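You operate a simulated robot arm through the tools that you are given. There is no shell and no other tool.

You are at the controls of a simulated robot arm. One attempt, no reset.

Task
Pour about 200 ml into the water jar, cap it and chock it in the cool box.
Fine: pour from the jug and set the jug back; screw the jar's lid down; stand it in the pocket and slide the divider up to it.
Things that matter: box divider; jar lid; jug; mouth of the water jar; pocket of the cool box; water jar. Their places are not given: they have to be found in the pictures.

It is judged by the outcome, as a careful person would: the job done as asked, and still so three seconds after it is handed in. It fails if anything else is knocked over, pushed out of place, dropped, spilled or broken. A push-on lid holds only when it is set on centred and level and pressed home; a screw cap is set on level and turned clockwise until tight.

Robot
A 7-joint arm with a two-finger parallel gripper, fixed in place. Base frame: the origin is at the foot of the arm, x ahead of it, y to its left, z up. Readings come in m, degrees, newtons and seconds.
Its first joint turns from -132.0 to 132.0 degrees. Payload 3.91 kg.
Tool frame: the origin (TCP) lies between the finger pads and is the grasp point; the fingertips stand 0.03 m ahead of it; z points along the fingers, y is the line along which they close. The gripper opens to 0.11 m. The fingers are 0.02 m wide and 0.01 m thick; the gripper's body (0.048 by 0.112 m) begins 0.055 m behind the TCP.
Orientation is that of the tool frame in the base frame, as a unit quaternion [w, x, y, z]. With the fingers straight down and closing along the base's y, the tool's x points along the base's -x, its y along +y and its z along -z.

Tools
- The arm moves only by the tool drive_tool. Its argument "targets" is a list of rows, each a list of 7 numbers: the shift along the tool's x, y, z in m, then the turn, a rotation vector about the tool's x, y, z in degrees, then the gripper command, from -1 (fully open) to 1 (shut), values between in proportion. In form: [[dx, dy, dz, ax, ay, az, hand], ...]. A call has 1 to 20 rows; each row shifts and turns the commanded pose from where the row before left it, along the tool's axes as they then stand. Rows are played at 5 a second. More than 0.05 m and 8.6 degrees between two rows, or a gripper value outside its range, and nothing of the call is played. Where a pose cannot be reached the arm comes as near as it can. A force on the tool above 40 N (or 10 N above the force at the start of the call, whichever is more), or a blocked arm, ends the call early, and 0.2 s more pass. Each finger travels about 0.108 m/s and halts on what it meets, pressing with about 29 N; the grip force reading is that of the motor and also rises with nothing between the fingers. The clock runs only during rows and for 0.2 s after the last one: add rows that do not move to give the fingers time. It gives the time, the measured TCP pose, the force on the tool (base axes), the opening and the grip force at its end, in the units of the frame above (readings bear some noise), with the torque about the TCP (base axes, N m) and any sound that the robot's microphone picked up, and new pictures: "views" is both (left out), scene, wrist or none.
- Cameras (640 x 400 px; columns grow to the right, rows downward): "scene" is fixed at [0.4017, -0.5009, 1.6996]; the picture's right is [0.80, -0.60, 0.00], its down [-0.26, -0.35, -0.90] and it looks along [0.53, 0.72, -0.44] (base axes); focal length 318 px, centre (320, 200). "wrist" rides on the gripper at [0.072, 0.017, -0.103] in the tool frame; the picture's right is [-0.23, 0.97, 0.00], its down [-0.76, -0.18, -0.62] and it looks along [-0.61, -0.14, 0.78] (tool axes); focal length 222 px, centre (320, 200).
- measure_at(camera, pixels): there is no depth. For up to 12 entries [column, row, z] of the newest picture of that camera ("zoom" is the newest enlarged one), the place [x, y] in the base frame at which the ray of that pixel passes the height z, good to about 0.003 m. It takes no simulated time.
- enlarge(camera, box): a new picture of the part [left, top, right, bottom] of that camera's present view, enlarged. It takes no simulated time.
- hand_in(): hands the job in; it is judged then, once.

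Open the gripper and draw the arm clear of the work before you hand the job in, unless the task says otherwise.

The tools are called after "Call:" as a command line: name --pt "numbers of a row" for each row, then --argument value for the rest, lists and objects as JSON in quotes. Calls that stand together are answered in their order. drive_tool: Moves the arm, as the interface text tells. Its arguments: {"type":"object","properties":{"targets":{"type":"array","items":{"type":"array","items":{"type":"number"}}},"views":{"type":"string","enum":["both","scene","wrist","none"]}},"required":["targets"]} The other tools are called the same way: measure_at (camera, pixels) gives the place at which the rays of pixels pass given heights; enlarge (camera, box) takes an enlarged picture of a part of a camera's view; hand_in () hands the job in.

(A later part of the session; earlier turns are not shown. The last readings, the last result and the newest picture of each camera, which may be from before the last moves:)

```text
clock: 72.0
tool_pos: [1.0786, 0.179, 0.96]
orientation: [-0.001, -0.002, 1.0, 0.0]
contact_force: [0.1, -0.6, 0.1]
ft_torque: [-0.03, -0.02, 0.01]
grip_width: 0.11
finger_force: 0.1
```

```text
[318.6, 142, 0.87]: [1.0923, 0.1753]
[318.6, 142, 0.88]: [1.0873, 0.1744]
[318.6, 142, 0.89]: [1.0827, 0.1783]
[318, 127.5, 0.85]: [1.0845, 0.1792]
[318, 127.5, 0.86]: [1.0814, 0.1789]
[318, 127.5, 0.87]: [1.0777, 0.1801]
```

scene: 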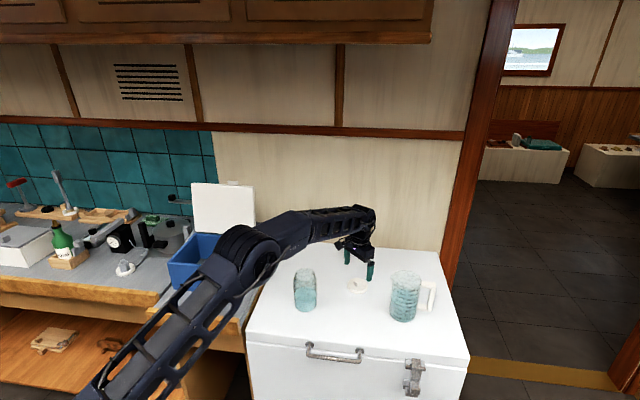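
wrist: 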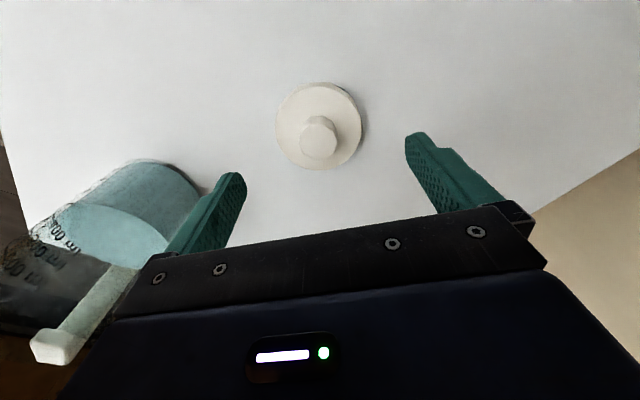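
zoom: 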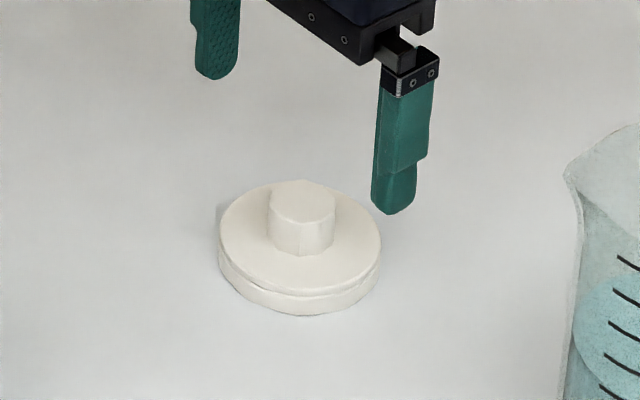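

The lid centre is near (1.083,0.178) with disc top z≈0.86 and knob top z≈0.88. I descend to z≈0.90 with a 4 mm outward correction.

Call:
drive_tool --pt "-0.004 -0.001 0.02 0 0 0 -1" --pt "0 0 0.02 0 0 0 -1" --pt "0 0 0.018 0 0 0 -1" --pt "0 0 0 0 0 0 -1" --pt "0 0 0 0 0 0 -1" --views "both"

Call:
enlarge --camera "scene" --box '[325, 255, 395, 305]'

```text
clock: 73.2
tool_pos: [1.0825, 0.1776, 0.8996]
orientation: [0.0, -0.001, 1.0, 0.0]
contact_force: [1.0, -0.2, 0.1]
ft_torque: [0.03, 0.0, -0.01]
grip_width: 0.1101
finger_force: 0.0
```

scene: 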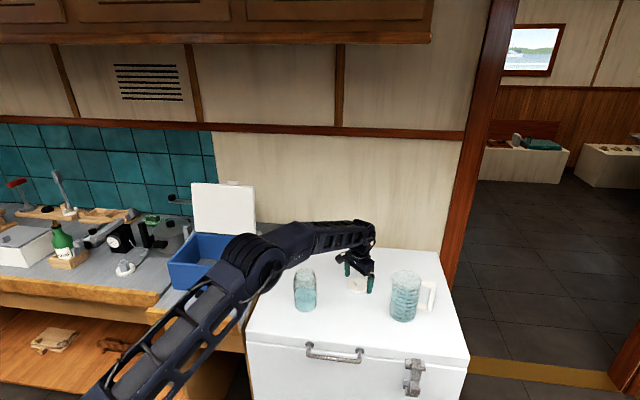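
wrist: 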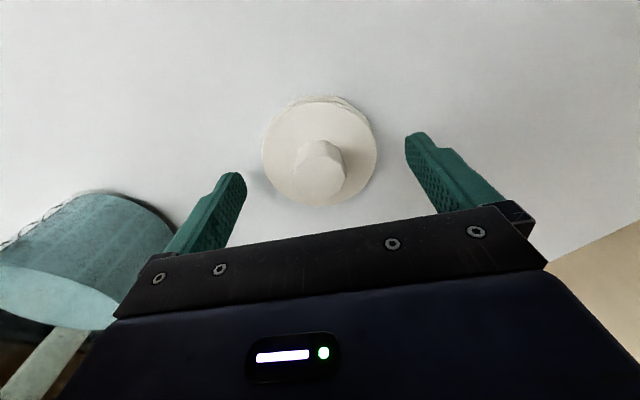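

```text
8.00 times, centred on (360, 280) of scene
```

zoom: 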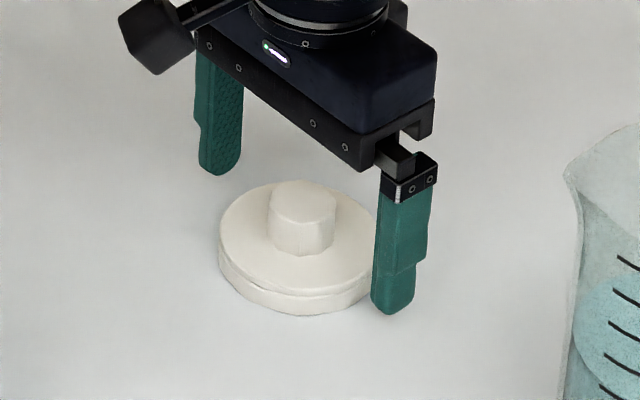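

The knob is centred between the fingers at wrist (320,168). I lower 4 mm more so the tips sit just above the disc, then close on the knob.

Call:
drive_tool --pt "0 0 0.004 0 0 0 -1" --pt "0 0 0 0 0 0 -0.4" --pt "0 0 0 0 0 0 0.2" --pt "0 0 0 0 0 0 0.6" --pt "0 0 0 0 0 0 1" --pt "0 0 0 0 0 0 1" --pt "0 0 0 0 0 0 1" --views "both"

Call:
enlarge --camera "scene" --box '[325, 255, 395, 305]'

```text
clock: 74.8
tool_pos: [1.0834, 0.1762, 0.8968]
orientation: [0.001, -0.001, 1.0, -0.001]
contact_force: [0.6, 0.0, 0.7]
ft_torque: [-0.02, -0.02, 0.0]
grip_width: 0.0758
finger_force: 29.1
```

scene: 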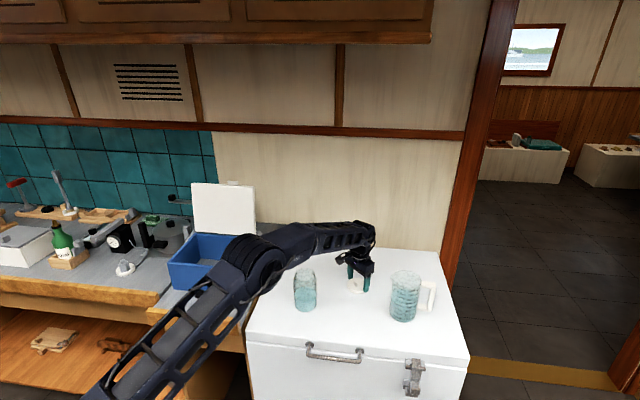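
wrist: 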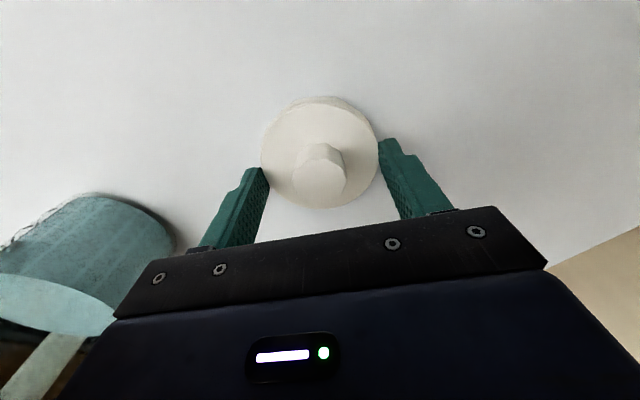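

```text
8.00 times, centred on (360, 280) of scene
```

zoom: 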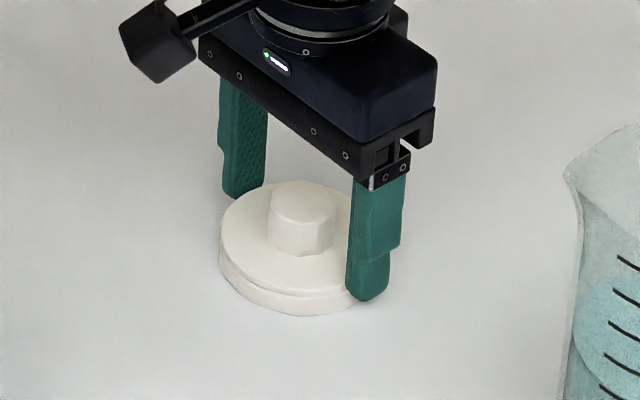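

The tips caught the disc rim (0.0758 m), so the disc top is higher than I thought. I open, raise 9 mm and close on the knob instead.

Call:
drive_tool --pt "0 0 0 0 0 0 0" --pt "0 0 0 0 0 0 -0.3" --pt "0 0 -0.009 0 0 0 -0.3" --pt "0 0 0 0 0 0 -0.3" --pt "0 0 0 0 0 0 0.1" --pt "0 0 0 0 0 0 0.5" --pt "0 0 0 0 0 0 1" --pt "0 0 0 0 0 0 1" --pt "0 0 0 0 0 0 1" --views "both"

Call:
enlarge --camera "scene" --box '[325, 255, 395, 305]'

```text
clock: 76.8
tool_pos: [1.0836, 0.1765, 0.9045]
orientation: [0.0, -0.003, 1.0, -0.001]
contact_force: [-0.1, 0.1, -0.3]
ft_torque: [-0.02, 0.01, -0.02]
grip_width: 0.0759
finger_force: 29.4
```

scene: 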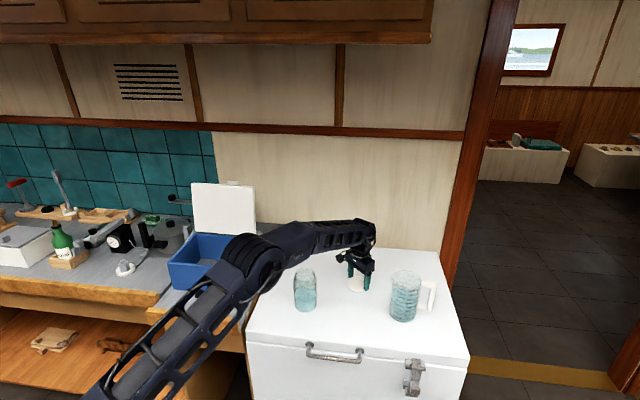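
wrist: 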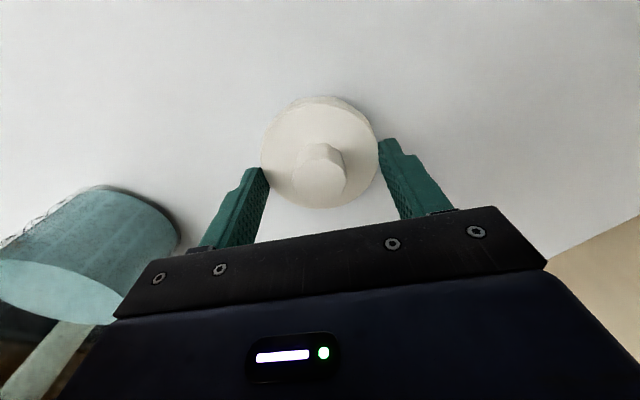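

```text
8.00 times, centred on (360, 280) of scene
```

zoom: 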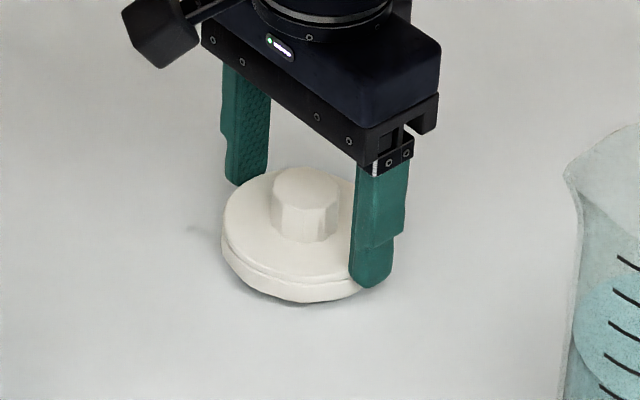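

Opening to -0.3 was narrower than the disc, so the lid came up with the fingers, held by its rim 9 mm above the top. I measure its height and levelness in the scene zoom before deciding.

Call:
measure_at --camera "zoom" --pixels '[[300, 248, 0.86], [300, 248, 0.87], [300, 248, 0.88], [303, 220, 0.87], [303, 220, 0.88], [303, 220, 0.89], [304, 190, 0.9], [304, 190, 0.91], [304, 190, 0.92], [372, 285, 0.875]]'

Call:
enlarge --camera "wrist" --box '[230, 80, 410, 230]'

```text
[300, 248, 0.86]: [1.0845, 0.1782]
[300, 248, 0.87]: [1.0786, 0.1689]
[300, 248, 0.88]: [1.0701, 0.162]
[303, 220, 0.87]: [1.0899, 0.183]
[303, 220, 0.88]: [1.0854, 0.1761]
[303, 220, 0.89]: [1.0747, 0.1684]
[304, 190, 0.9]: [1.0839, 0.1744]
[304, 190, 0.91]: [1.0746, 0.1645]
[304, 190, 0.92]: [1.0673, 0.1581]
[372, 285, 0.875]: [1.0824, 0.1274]
```

```text
2.67 times, centred on (320, 155) of wrist
```

zoom: 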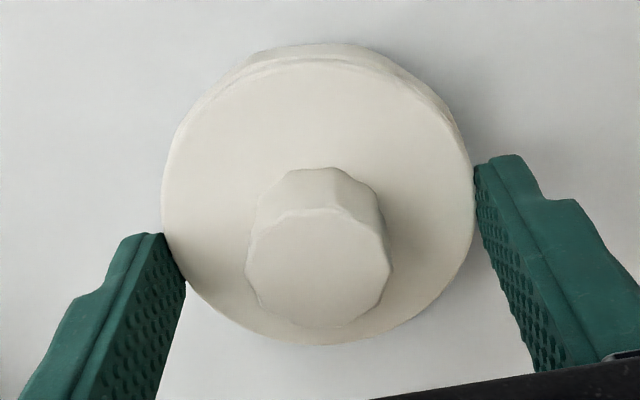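

Lid bottom is at 0.862 now (0.853 on the surface), disc top 0.019 higher and knob top 0.0385 higher. I set it back down the same 9 mm, open fully, raise 10 mm and close on the knob for a firmer hold.

Call:
drive_tool --pt "0 0 0.004 0 0 0 1" --pt "0 0 0.004 0 0 0 1" --pt "0 0 0.001 0 0 0 1" --pt "0 0 0 0 0 0 -0.4" --pt "0 0 0 0 0 0 -0.7" --pt "0 0 0 0 0 0 -1" --pt "0 0 0 0 0 0 -1" --pt "0 0 -0.01 0 0 0 -1" --pt "0 0 0 0 0 0 -1" --views "both"

Call:
enlarge --camera "scene" --box '[325, 255, 395, 305]'

Call:
enlarge --camera "wrist" --box '[230, 80, 410, 230]'

```text
clock: 78.8
tool_pos: [1.0834, 0.1768, 0.9072]
orientation: [0.0, -0.002, 1.0, 0.0]
contact_force: [0.3, -1.1, -0.6]
ft_torque: [0.04, 0.03, -0.01]
grip_width: 0.1099
finger_force: 0.0
```

scene: 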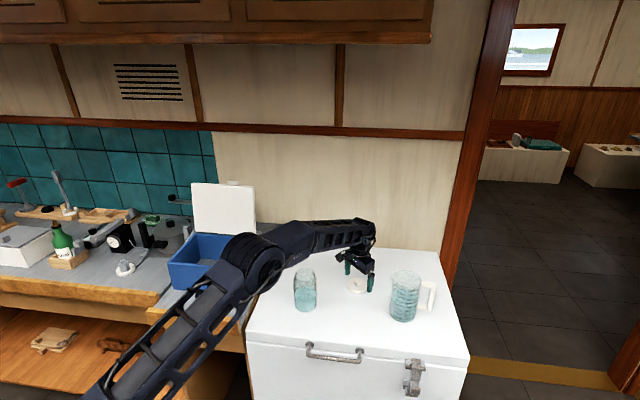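
wrist: 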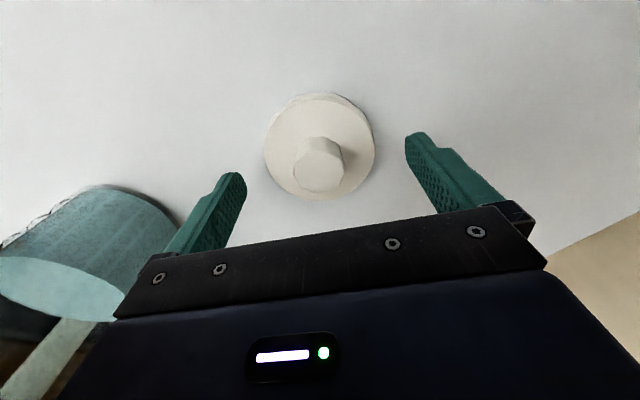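

```text
8.00 times, centred on (360, 280) of scene
```

zoom: 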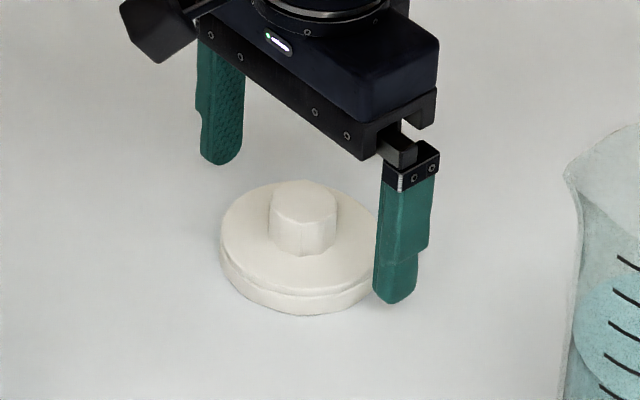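

```text
2.67 times, centred on (320, 155) of wrist
```

zoom: 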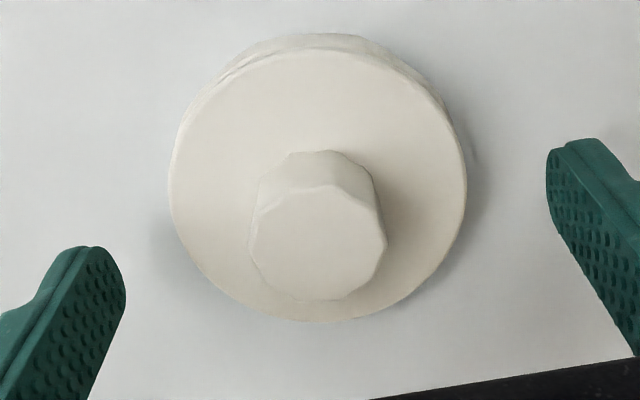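

The lid lies flat again and the tips are just above the disc. I close onto the knob.

Call:
drive_tool --pt "0 0 0.001 0 0 0 -0.6" --pt "0 0 0 0 0 0 -0.2" --pt "0 0 0 0 0 0 0.2" --pt "0 0 0 0 0 0 0.6" --pt "0 0 0 0 0 0 1" --pt "0 0 0 0 0 0 1" --pt "0 0 0 0 0 0 1" --views "both"

Call:
enlarge --camera "scene" --box '[325, 255, 395, 305]'

Call:
enlarge --camera "wrist" --box '[230, 80, 410, 230]'

```text
clock: 80.4
tool_pos: [1.0843, 0.1769, 0.9043]
orientation: [0.0, -0.001, 1.0, 0.001]
contact_force: [-0.1, 0.5, -1.0]
ft_torque: [0.03, 0.0, -0.04]
grip_width: 0.0299
finger_force: 29.1
```

scene: 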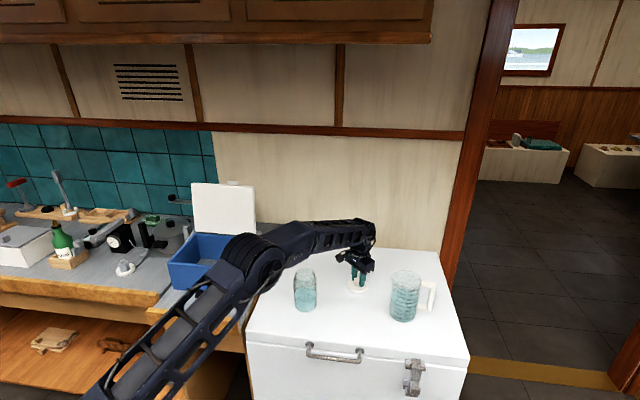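
wrist: 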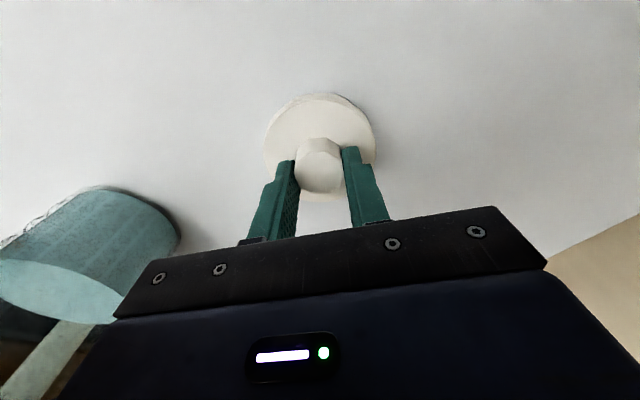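

```text
8.00 times, centred on (360, 280) of scene
```

zoom: 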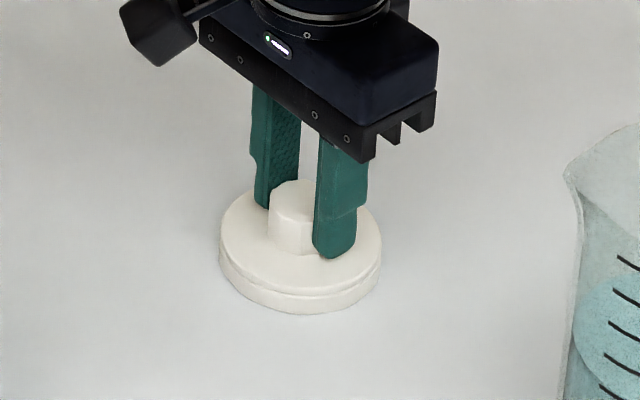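

```text
2.67 times, centred on (320, 155) of wrist
```

zoom: 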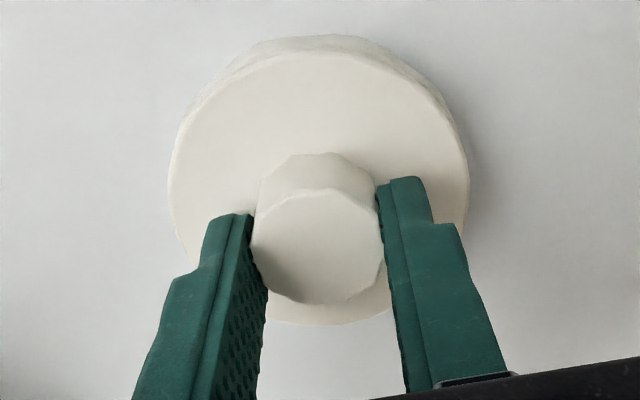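

The knob (0.030 m) is held, but it sits about 3.5 mm outward of the tool axis. I loosen slightly, shift outward 3.5 mm and regrip to centre it.

Call:
drive_tool --pt "0 0 0 0 0 0 0.25" --pt "0 0 0 0 0 0 0.25" --pt "-0.0035 0 0 0 0 0 0.25" --pt "0 0 0 0 0 0 0.25" --pt "0 0 0 0 0 0 1" --pt "0 0 0 0 0 0 1" --pt "0 0 0 0 0 0 1" --views "wrist"

Call:
enlarge --camera "wrist" --box '[230, 80, 410, 230]'

```text
clock: 82.0
tool_pos: [1.0872, 0.1766, 0.9045]
orientation: [0.001, -0.002, 1.0, 0.0]
contact_force: [0.6, 0.9, -0.3]
ft_torque: [-0.01, -0.01, -0.04]
grip_width: 0.0296
finger_force: 28.8
```

wrist: 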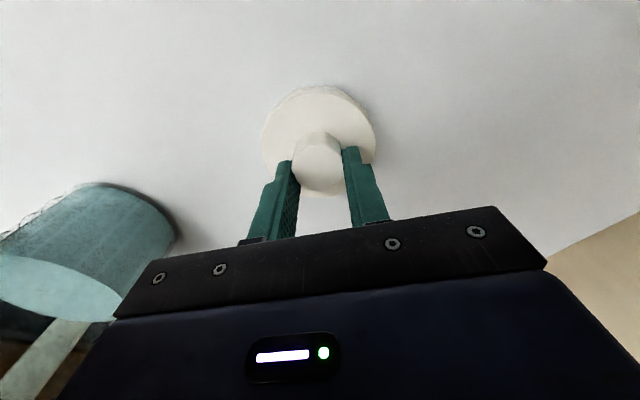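

```text
2.67 times, centred on (320, 155) of wrist
```

zoom: 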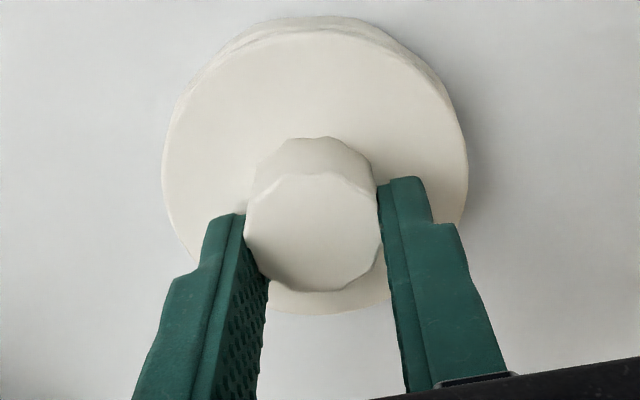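

The image row went the wrong way: the knob actually sits inward of the axis by about 7.5 mm now. I loosen, shift inward 7.5 mm, and regrip.

Call:
drive_tool --pt "0 0 0 0 0 0 0.25" --pt "0 0 0 0 0 0 0.25" --pt "0.0075 0 0 0 0 0 0.25" --pt "0 0 0 0 0 0 0.25" --pt "0 0 0 0 0 0 1" --pt "0 0 0 0 0 0 1" --pt "0 0 0 0 0 0 1" --views "wrist"

Call:
enlarge --camera "wrist" --box '[230, 80, 410, 230]'

```text
clock: 83.6
tool_pos: [1.0806, 0.1771, 0.9052]
orientation: [0.001, -0.002, 1.0, 0.001]
contact_force: [-0.4, -0.3, 0.9]
ft_torque: [0.01, 0.05, 0.0]
grip_width: 0.0301
finger_force: 29.0
```

wrist: 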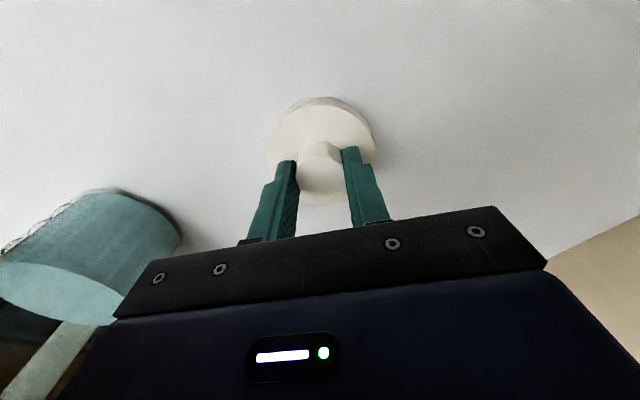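

```text
2.67 times, centred on (320, 155) of wrist
```

zoom: 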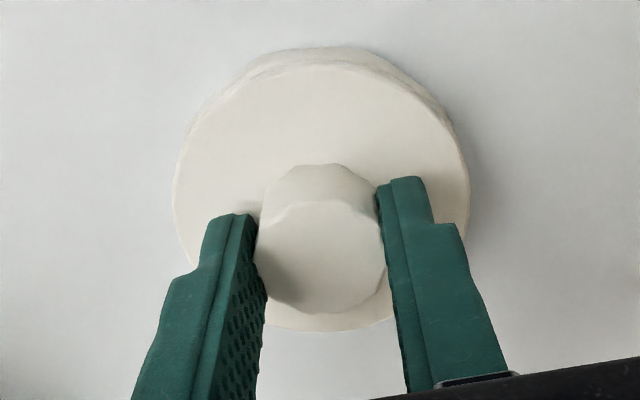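

The knob is now centred on the tool axis. I lift the lid to z≈1.12 and carry it to above the jar near (0.868,0.221).

Call:
drive_tool --pt "0 0 -0.01 0 0 0 1" --pt "0 0 -0.03 0 0 0 1" --pt "0 0 -0.045 0 0 0 1" --pt "0 0 -0.045 0 0 0 1" --pt "0 0 -0.045 0 0 0 1" --pt "0 0 -0.04 0 0 0 1" --pt "0.0354 0.0075 0 0 0 0 1" --pt "0.0354 0.0075 0 0 0 0 1" --pt "0.0354 0.0075 0 0 0 0 1" --pt "0.0354 0.0075 0 0 0 0 1" --pt "0.0354 0.0075 0 0 0 0 1" --pt "0.0354 0.0075 0 0 0 0 1" --pt "0 0 0 0 0 0 1" --pt "0 0 0 0 0 0 1" --views "both"

Call:
enlarge --camera "wrist" --box '[200, 40, 440, 240]'

Call:
enlarge --camera "scene" --box '[260, 220, 360, 320]'

```text
clock: 86.6
tool_pos: [0.8668, 0.2224, 1.1207]
orientation: [0.0, -0.001, 1.0, 0.0]
contact_force: [-0.2, 0.1, -0.6]
ft_torque: [-0.03, -0.02, -0.02]
grip_width: 0.0298
finger_force: 28.6
```

scene: 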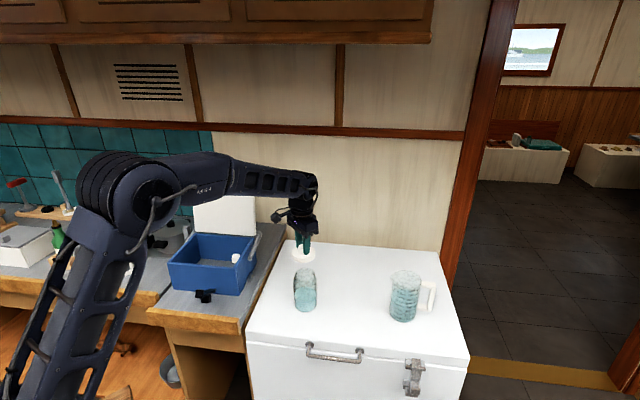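
wrist: 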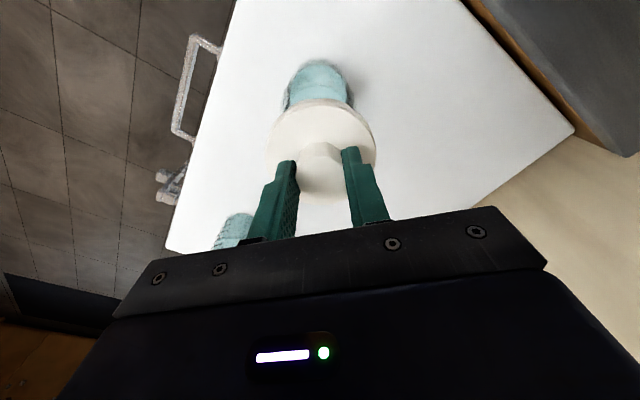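

```text
2.00 times, centred on (320, 140) of wrist
```

zoom: 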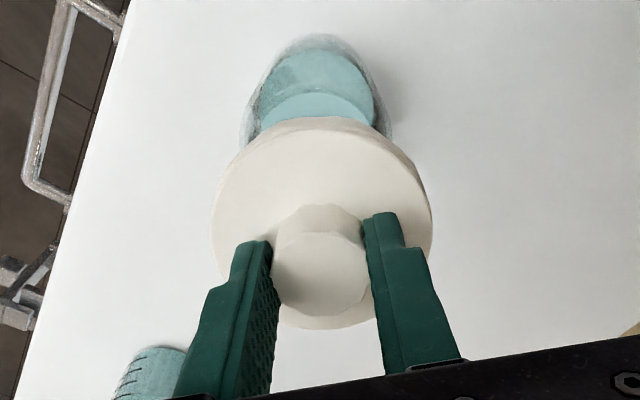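

```text
4.00 times, centred on (310, 270) of scene
```

zoom: 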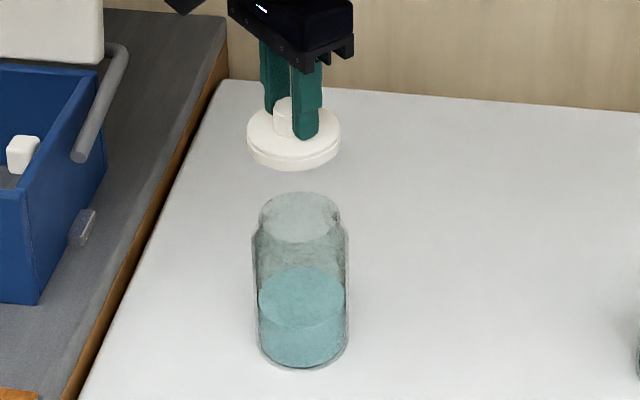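

I calibrate: lid disc top centre at scene zoom (294,130) should read the TCP's xy at z≈1.088; then the jar mouth centre (299,217) at its height gives the offset.

Call:
measure_at --camera "zoom" --pixels '[[294, 132, 1.088], [294, 132, 1.08], [299, 217, 0.98], [299, 217, 0.99], [299, 217, 1.0], [299, 217, 1.01], [258, 218, 1.0], [340, 218, 1.0], [302, 330, 0.853], [302, 335, 0.853]]'

```text
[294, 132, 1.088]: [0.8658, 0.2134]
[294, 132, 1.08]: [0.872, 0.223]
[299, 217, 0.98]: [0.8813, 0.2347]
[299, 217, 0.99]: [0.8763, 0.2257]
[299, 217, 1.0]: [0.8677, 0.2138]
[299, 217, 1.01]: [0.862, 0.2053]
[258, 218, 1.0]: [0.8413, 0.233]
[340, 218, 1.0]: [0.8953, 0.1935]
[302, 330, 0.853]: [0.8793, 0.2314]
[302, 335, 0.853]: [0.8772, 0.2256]
```

The lateral offset looks like only about 2 mm. I zoom more on the wrist view of the jar behind the lid to check the left–right centring.

Call:
enlarge --camera "wrist" --box '[260, 45, 380, 145]'

Call:
enlarge --camera "scene" --box '[280, 240, 330, 315]'

```text
4.00 times, centred on (320, 95) of wrist
```

zoom: 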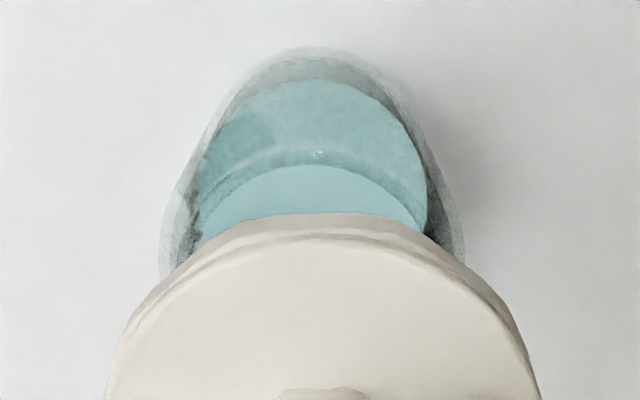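

```text
5.33 times, centred on (305, 278) of scene
```

zoom: 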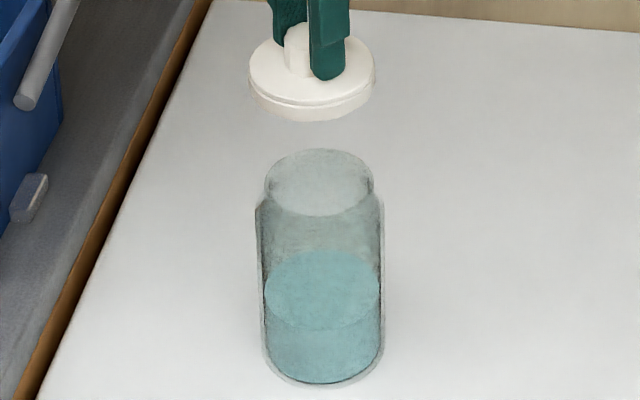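

Both views agree the lid should shift about 1.4 mm in +x and 2.6 mm in -y. I apply that and descend to z≈1.068, just above the mouth, and check again.

Call:
drive_tool --pt "-0.0014 -0.0026 0.02 0 0 0 1" --pt "0 0 0.02 0 0 0 1" --pt "0 0 0.012 0 0 0 1" --pt "0 0 0 0 0 0 1" --pt "0 0 0 0 0 0 1" --views "both"

Call:
enlarge --camera "wrist" --box '[260, 45, 380, 145]'

Call:
enlarge --camera "scene" --box '[280, 240, 330, 315]'

```text
clock: 87.8
tool_pos: [0.8695, 0.2208, 1.0681]
orientation: [0.0, -0.003, 1.0, 0.0]
contact_force: [0.4, -0.3, -0.1]
ft_torque: [0.0, 0.02, 0.02]
grip_width: 0.0301
finger_force: 28.8
```

scene: 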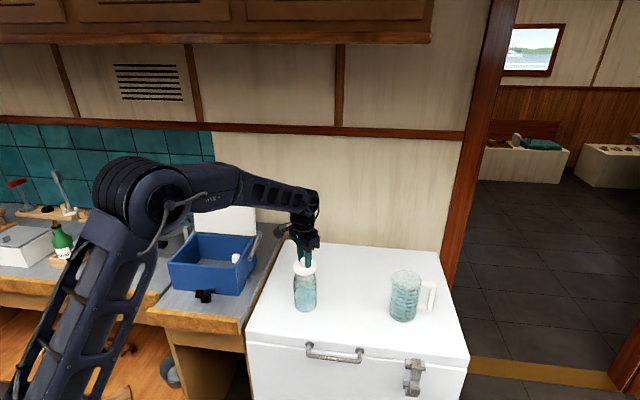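
wrist: 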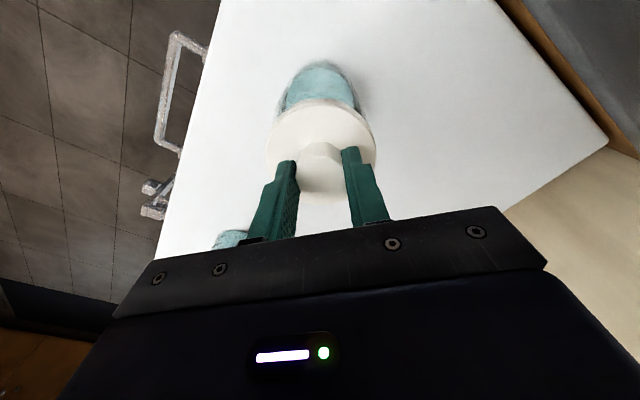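

```text
4.00 times, centred on (320, 95) of wrist
```

zoom: 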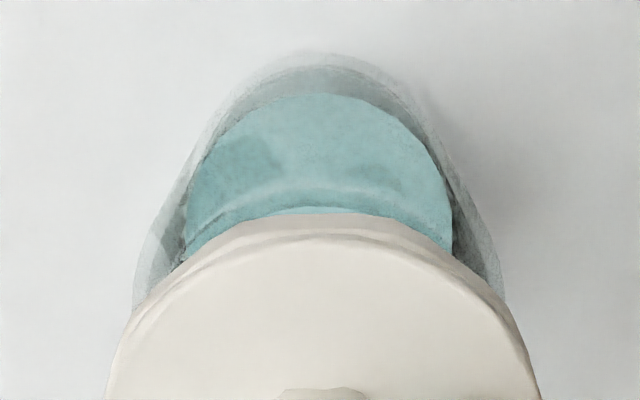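

```text
5.33 times, centred on (305, 278) of scene
```

zoom: 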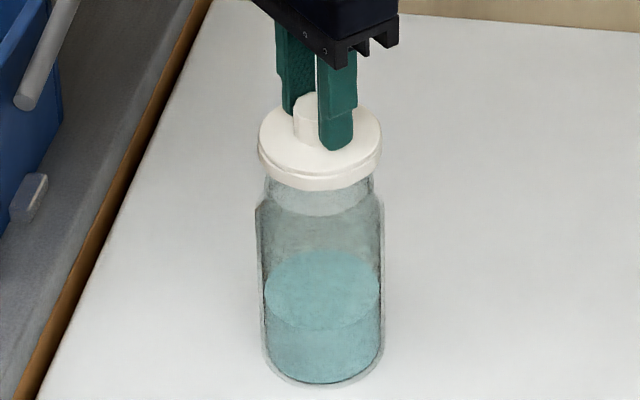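

The lid is centred over the mouth in both views within about 1 mm. I descend slowly and watch the vertical force for contact.

Call:
drive_tool --pt "0 -0.0005 0.004 0 0 0 1" --pt "0 0 0.004 0 0 0 1" --pt "0 0 0.003 0 0 0 1" --pt "0 0 0.002 0 0 0 1" --pt "0 0 0 0 0 0 1" --views "scene"

Call:
enlarge --camera "scene" --box '[285, 245, 325, 295]'

```text
clock: 89.0
tool_pos: [0.8697, 0.2171, 1.0555]
orientation: [0.0, -0.002, 1.0, 0.0]
contact_force: [-0.1, 1.2, 0.1]
ft_torque: [0.03, 0.02, 0.0]
grip_width: 0.0301
finger_force: 28.9
```

scene: 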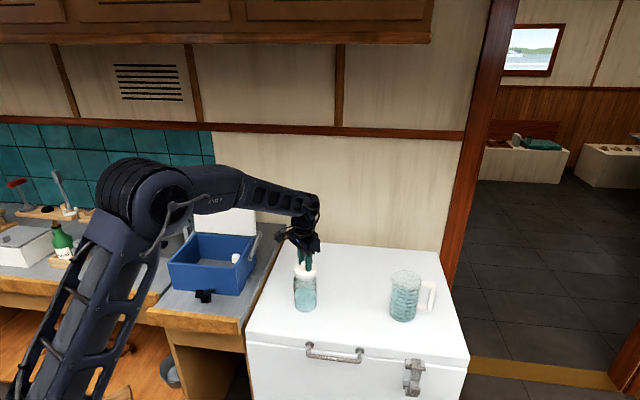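

```text
8.00 times, centred on (305, 270) of scene
```

zoom: 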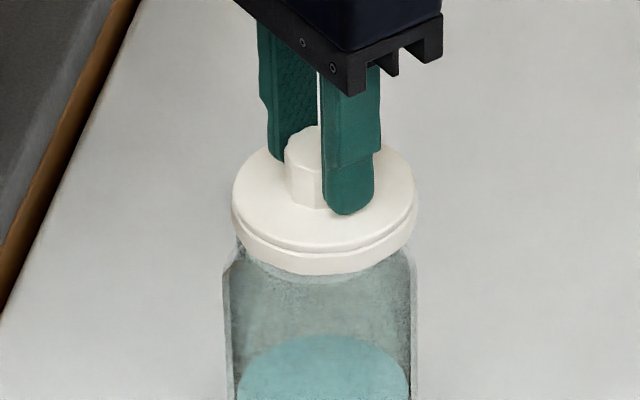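

Not yet touching. I take one more static reading with the wrist view to check the centring, since the last y reading jumped.

Call:
drive_tool --pt "0 0 0 0 0 0 1" --pt "0 0 0 0 0 0 1" --views "both"

Call:
enlarge --camera "wrist" --box '[260, 45, 380, 145]'

Call:
enlarge --camera "scene" --box '[280, 250, 330, 320]'

```text
clock: 89.6
tool_pos: [0.8697, 0.216, 1.0562]
orientation: [0.0, -0.001, 1.0, 0.0]
contact_force: [0.3, 0.0, 0.4]
ft_torque: [0.0, 0.01, 0.02]
grip_width: 0.0298
finger_force: 29.0
```

scene: 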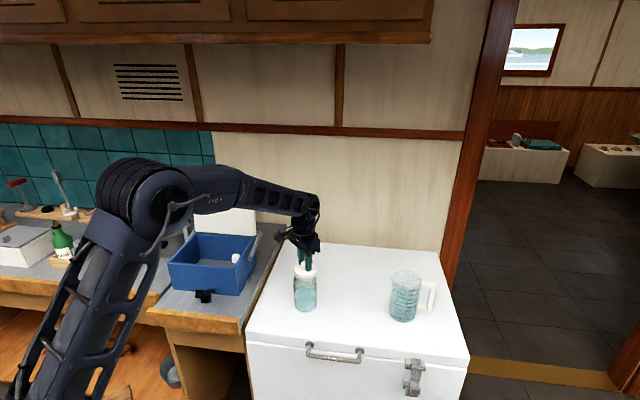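
wrist: 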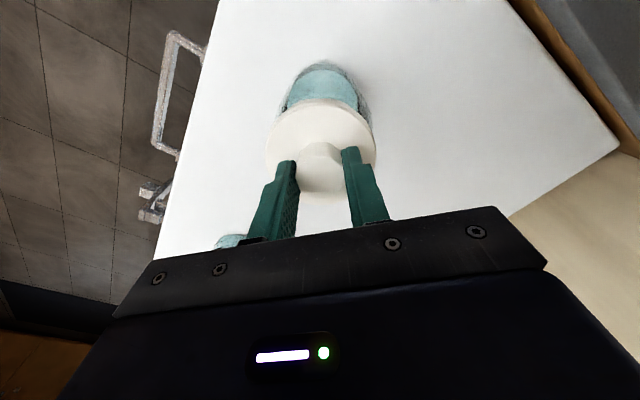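

```text
4.00 times, centred on (320, 95) of wrist
```

zoom: 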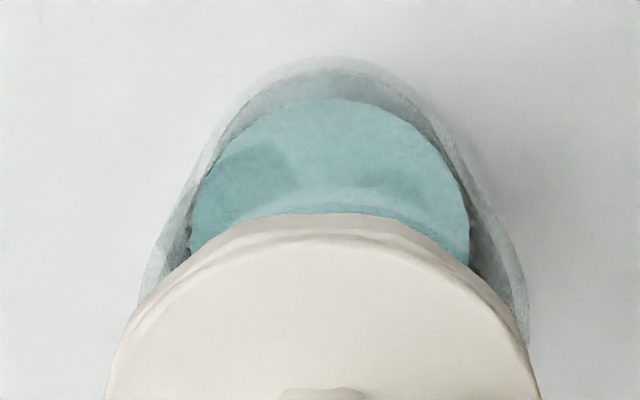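

```text
5.71 times, centred on (305, 285) of scene
```

zoom: 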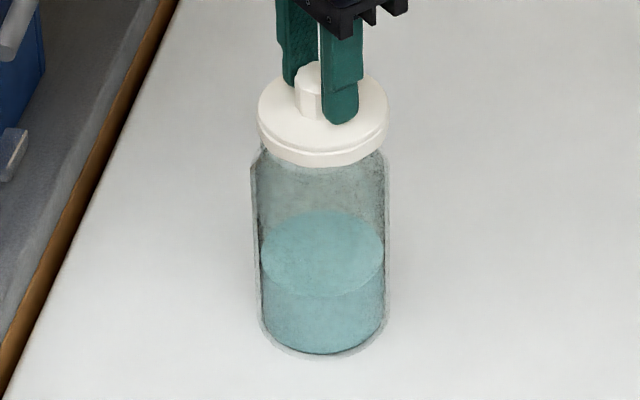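

The arm settled about 3 mm lower in y than intended; both views say shift about -3 mm in x and +2.5 mm in y. I correct and re-read.

Call:
drive_tool --pt "0.003 0.0025 -0.002 0 0 0 1" --pt "0 0 0 0 0 0 1" --pt "0 0 0 0 0 0 1" --pt "0 0 0 0 0 0 1" --views "both"

Call:
enlarge --camera "wrist" --box '[260, 45, 380, 145]'

Call:
enlarge --camera "scene" --box '[280, 250, 330, 320]'

```text
clock: 90.6
tool_pos: [0.8655, 0.22, 1.0569]
orientation: [0.0, -0.002, 1.0, -0.001]
contact_force: [0.4, -0.8, -0.3]
ft_torque: [-0.02, -0.02, 0.02]
grip_width: 0.0299
finger_force: 29.0
```

scene: 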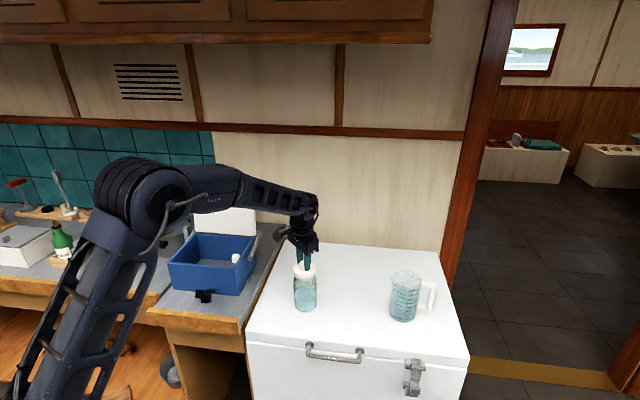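
wrist: 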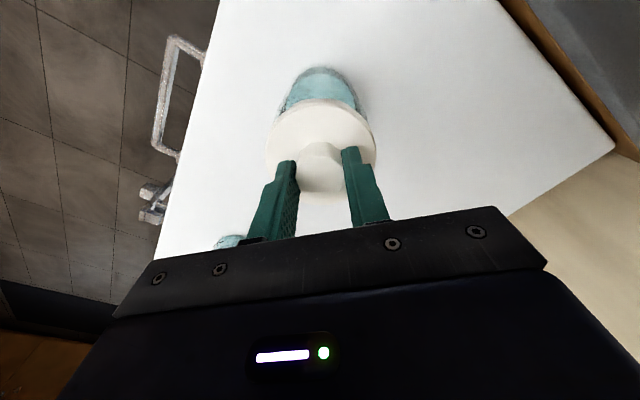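

```text
4.00 times, centred on (320, 95) of wrist
```

zoom: 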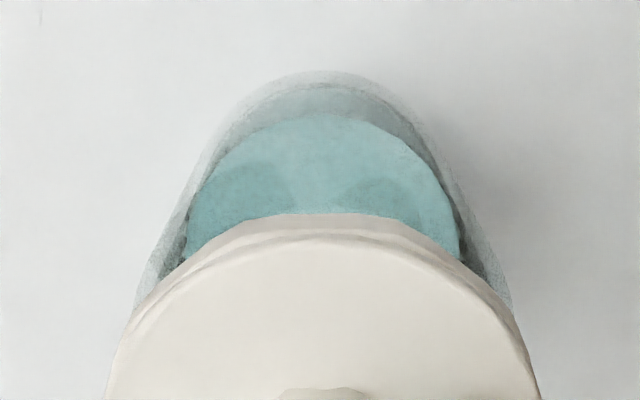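

```text
5.71 times, centred on (305, 285) of scene
```

zoom: 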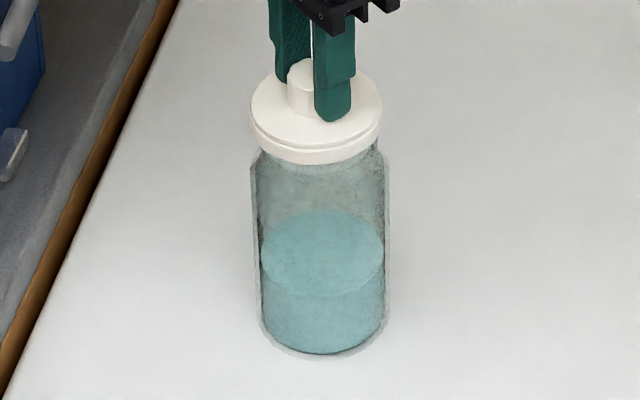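

The lid is now centred in both views (scene 316 vs 316.7, wrist within 1 mm). I descend in small steps and watch the force.

Call:
drive_tool --pt "0 0 0.002 0 0 0 1" --pt "0 0 0.002 0 0 0 1" --pt "0 0 0.002 0 0 0 1" --pt "0 0 0 0 0 0 1" --views "none"

Call:
drive_tool --pt "0 0 0.002 0 0 0 1" --pt "0 0 0.002 0 0 0 1" --pt "0 0 0 0 0 0 1" --views "none"

```text
clock: 91.6
tool_pos: [0.8666, 0.2206, 1.051]
orientation: [0.0, -0.002, 1.0, -0.001]
contact_force: [-0.1, -0.2, -0.8]
ft_torque: [0.03, 0.05, -0.05]
grip_width: 0.0303
finger_force: 29.4
```

```text
clock: 92.4
tool_pos: [0.8657, 0.2206, 1.0459]
orientation: [0.0, -0.002, 1.0, 0.0]
contact_force: [0.6, -0.2, 0.2]
ft_torque: [-0.01, -0.01, 0.0]
grip_width: 0.03
finger_force: 28.8
```

No contact yet at z=1.046. I continue in 1–2 mm steps.

Call:
drive_tool --pt "0 0 0.0015 0 0 0 1" --pt "0 0 0.0015 0 0 0 1" --pt "0 0 0 0 0 0 1" --views "none"

Call:
drive_tool --pt "0 0 0.0015 0 0 0 1" --pt "0 0 0.0015 0 0 0 1" --pt "0 0 0 0 0 0 1" --views "both"

Call:
enlarge --camera "scene" --box '[280, 250, 330, 320]'

```text
clock: 93.2
tool_pos: [0.8668, 0.2187, 1.0434]
orientation: [0.0, -0.001, 1.0, 0.0]
contact_force: [-0.4, -0.5, -1.2]
ft_torque: [-0.04, 0.03, 0.02]
grip_width: 0.03
finger_force: 29.3
```

```text
clock: 94.0
tool_pos: [0.8659, 0.2199, 1.0419]
orientation: [0.0, 0.0, 1.0, 0.0]
contact_force: [0.7, -2.9, 10.9]
ft_torque: [-0.02, 0.17, 0.03]
grip_width: 0.03
finger_force: 29.2
```

scene: 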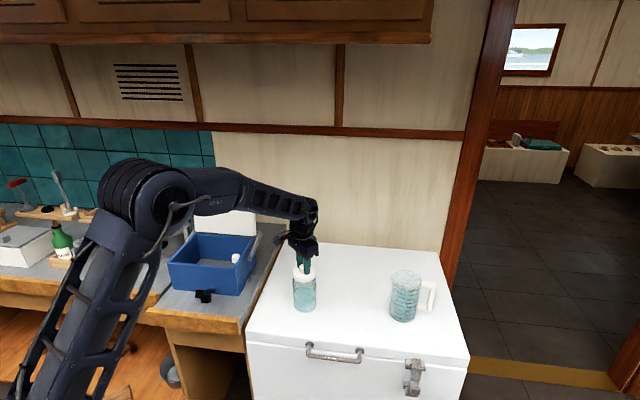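
wrist: 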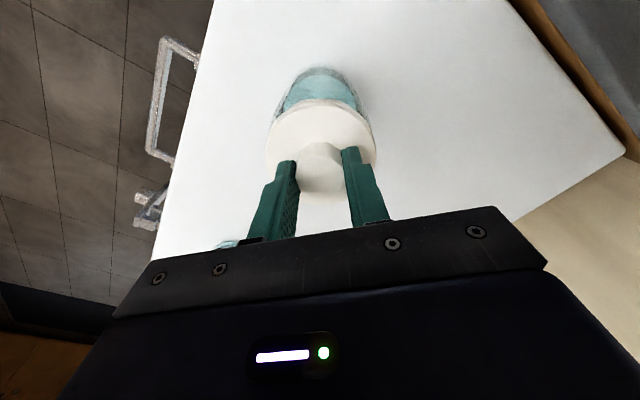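

```text
5.71 times, centred on (305, 285) of scene
```

zoom: 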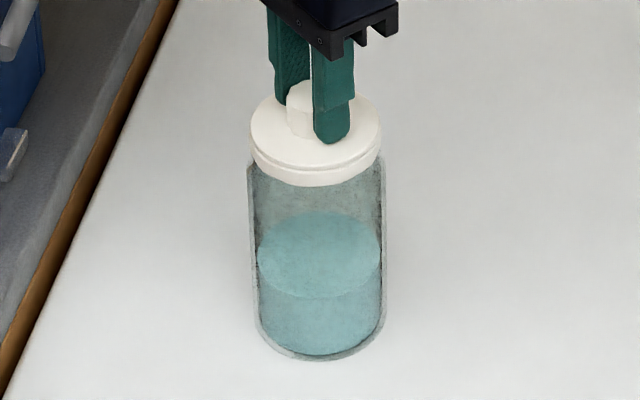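

Contact is made with about 11 N down. I begin turning clockwise (+z of the tool) 30° with a light press and read the torque.

Call:
drive_tool --pt "0 0 0 0 0 6 1" --pt "0 0 0 0 0 6 1" --pt "0 0 0 0 0 6 1" --pt "0 0 0 0 0 6 1" --pt "0 0 0 0 0 6 1" --views "both"

Call:
enlarge --camera "scene" --box '[280, 250, 330, 320]'

```text
clock: 95.2
tool_pos: [0.8659, 0.2209, 1.0412]
orientation: [0.001, 0.257, 0.966, 0.0]
contact_force: [-0.4, 0.0, -0.2]
ft_torque: [0.04, 0.06, 0.01]
grip_width: 0.0301
finger_force: 29.2
```

scene: 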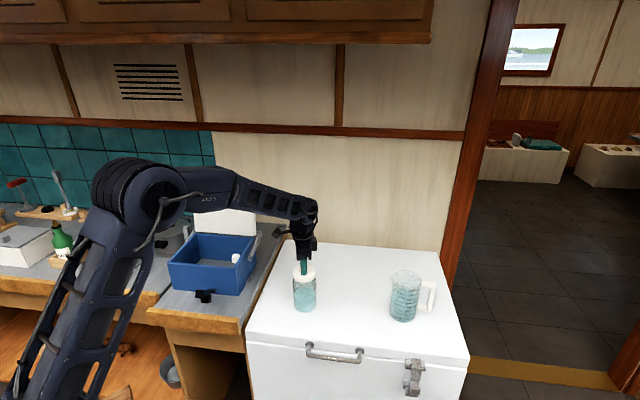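
wrist: 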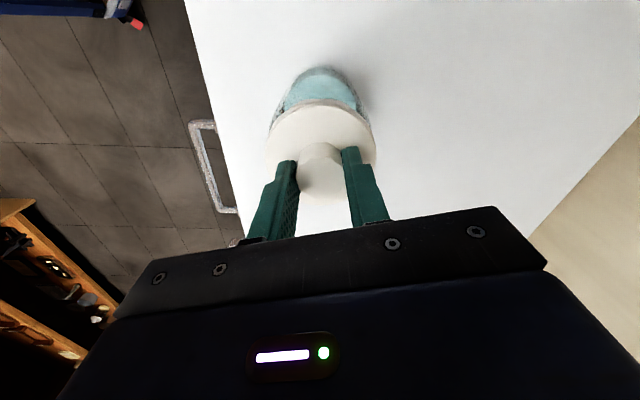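

```text
5.71 times, centred on (305, 285) of scene
```

zoom: 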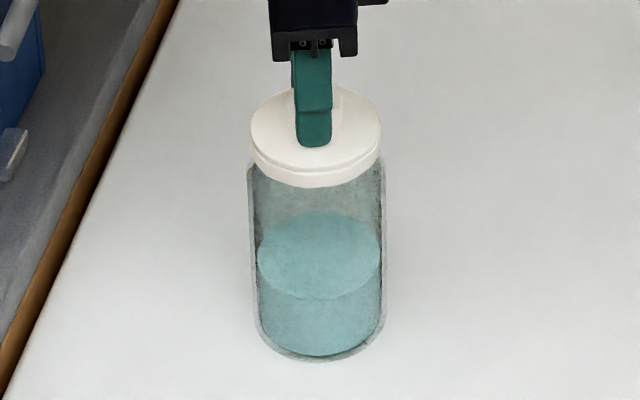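

After 30° the press relaxed to zero, suggesting the thread is drawing down. I keep turning clockwise with a slight downward feed.

Call:
drive_tool --pt "0 0 0.0005 0 0 7 1" --pt "0 0 0.0002 0 0 7 1" --pt "0 0 0.0002 0 0 7 1" --pt "0 0 0.0002 0 0 7 1" --pt "0 0 0.0002 0 0 7 1" --pt "0 0 0 0 0 0 1" --views "none"

Call:
drive_tool --pt "0 0 0.0002 0 0 7 1" --pt "0 0 0.0002 0 0 7 1" --pt "0 0 0.0002 0 0 7 1" --pt "0 0 0.0002 0 0 7 1" --pt "0 0 0.0002 0 0 7 1" --pt "0 0 0 0 0 0 1" --views "both"

Call:
enlarge --camera "scene" --box '[280, 250, 330, 320]'

```text
clock: 96.6
tool_pos: [0.8647, 0.2205, 1.0404]
orientation: [0.0, 0.537, 0.844, 0.0]
contact_force: [-0.8, 1.0, 0.3]
ft_torque: [0.09, 0.02, -0.01]
grip_width: 0.0304
finger_force: 29.5
```

```text
clock: 98.0
tool_pos: [0.8661, 0.2212, 1.0394]
orientation: [0.0, 0.766, 0.643, 0.0]
contact_force: [-0.5, -0.5, -1.9]
ft_torque: [-0.02, 0.0, 0.0]
grip_width: 0.03
finger_force: 29.1
```

scene: 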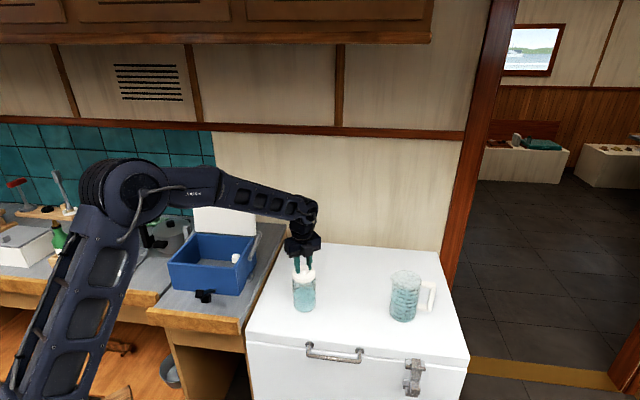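
wrist: 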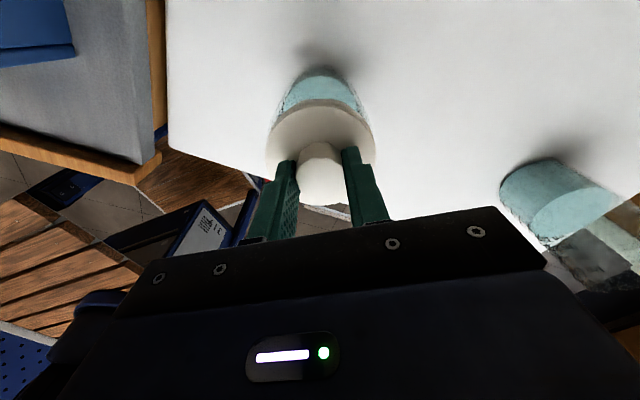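

```text
5.71 times, centred on (305, 285) of scene
```

zoom: 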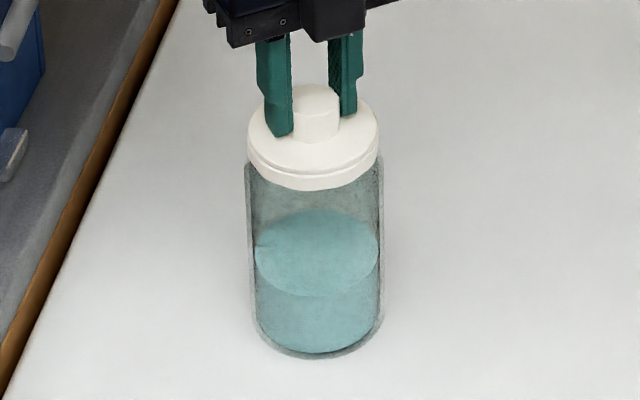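

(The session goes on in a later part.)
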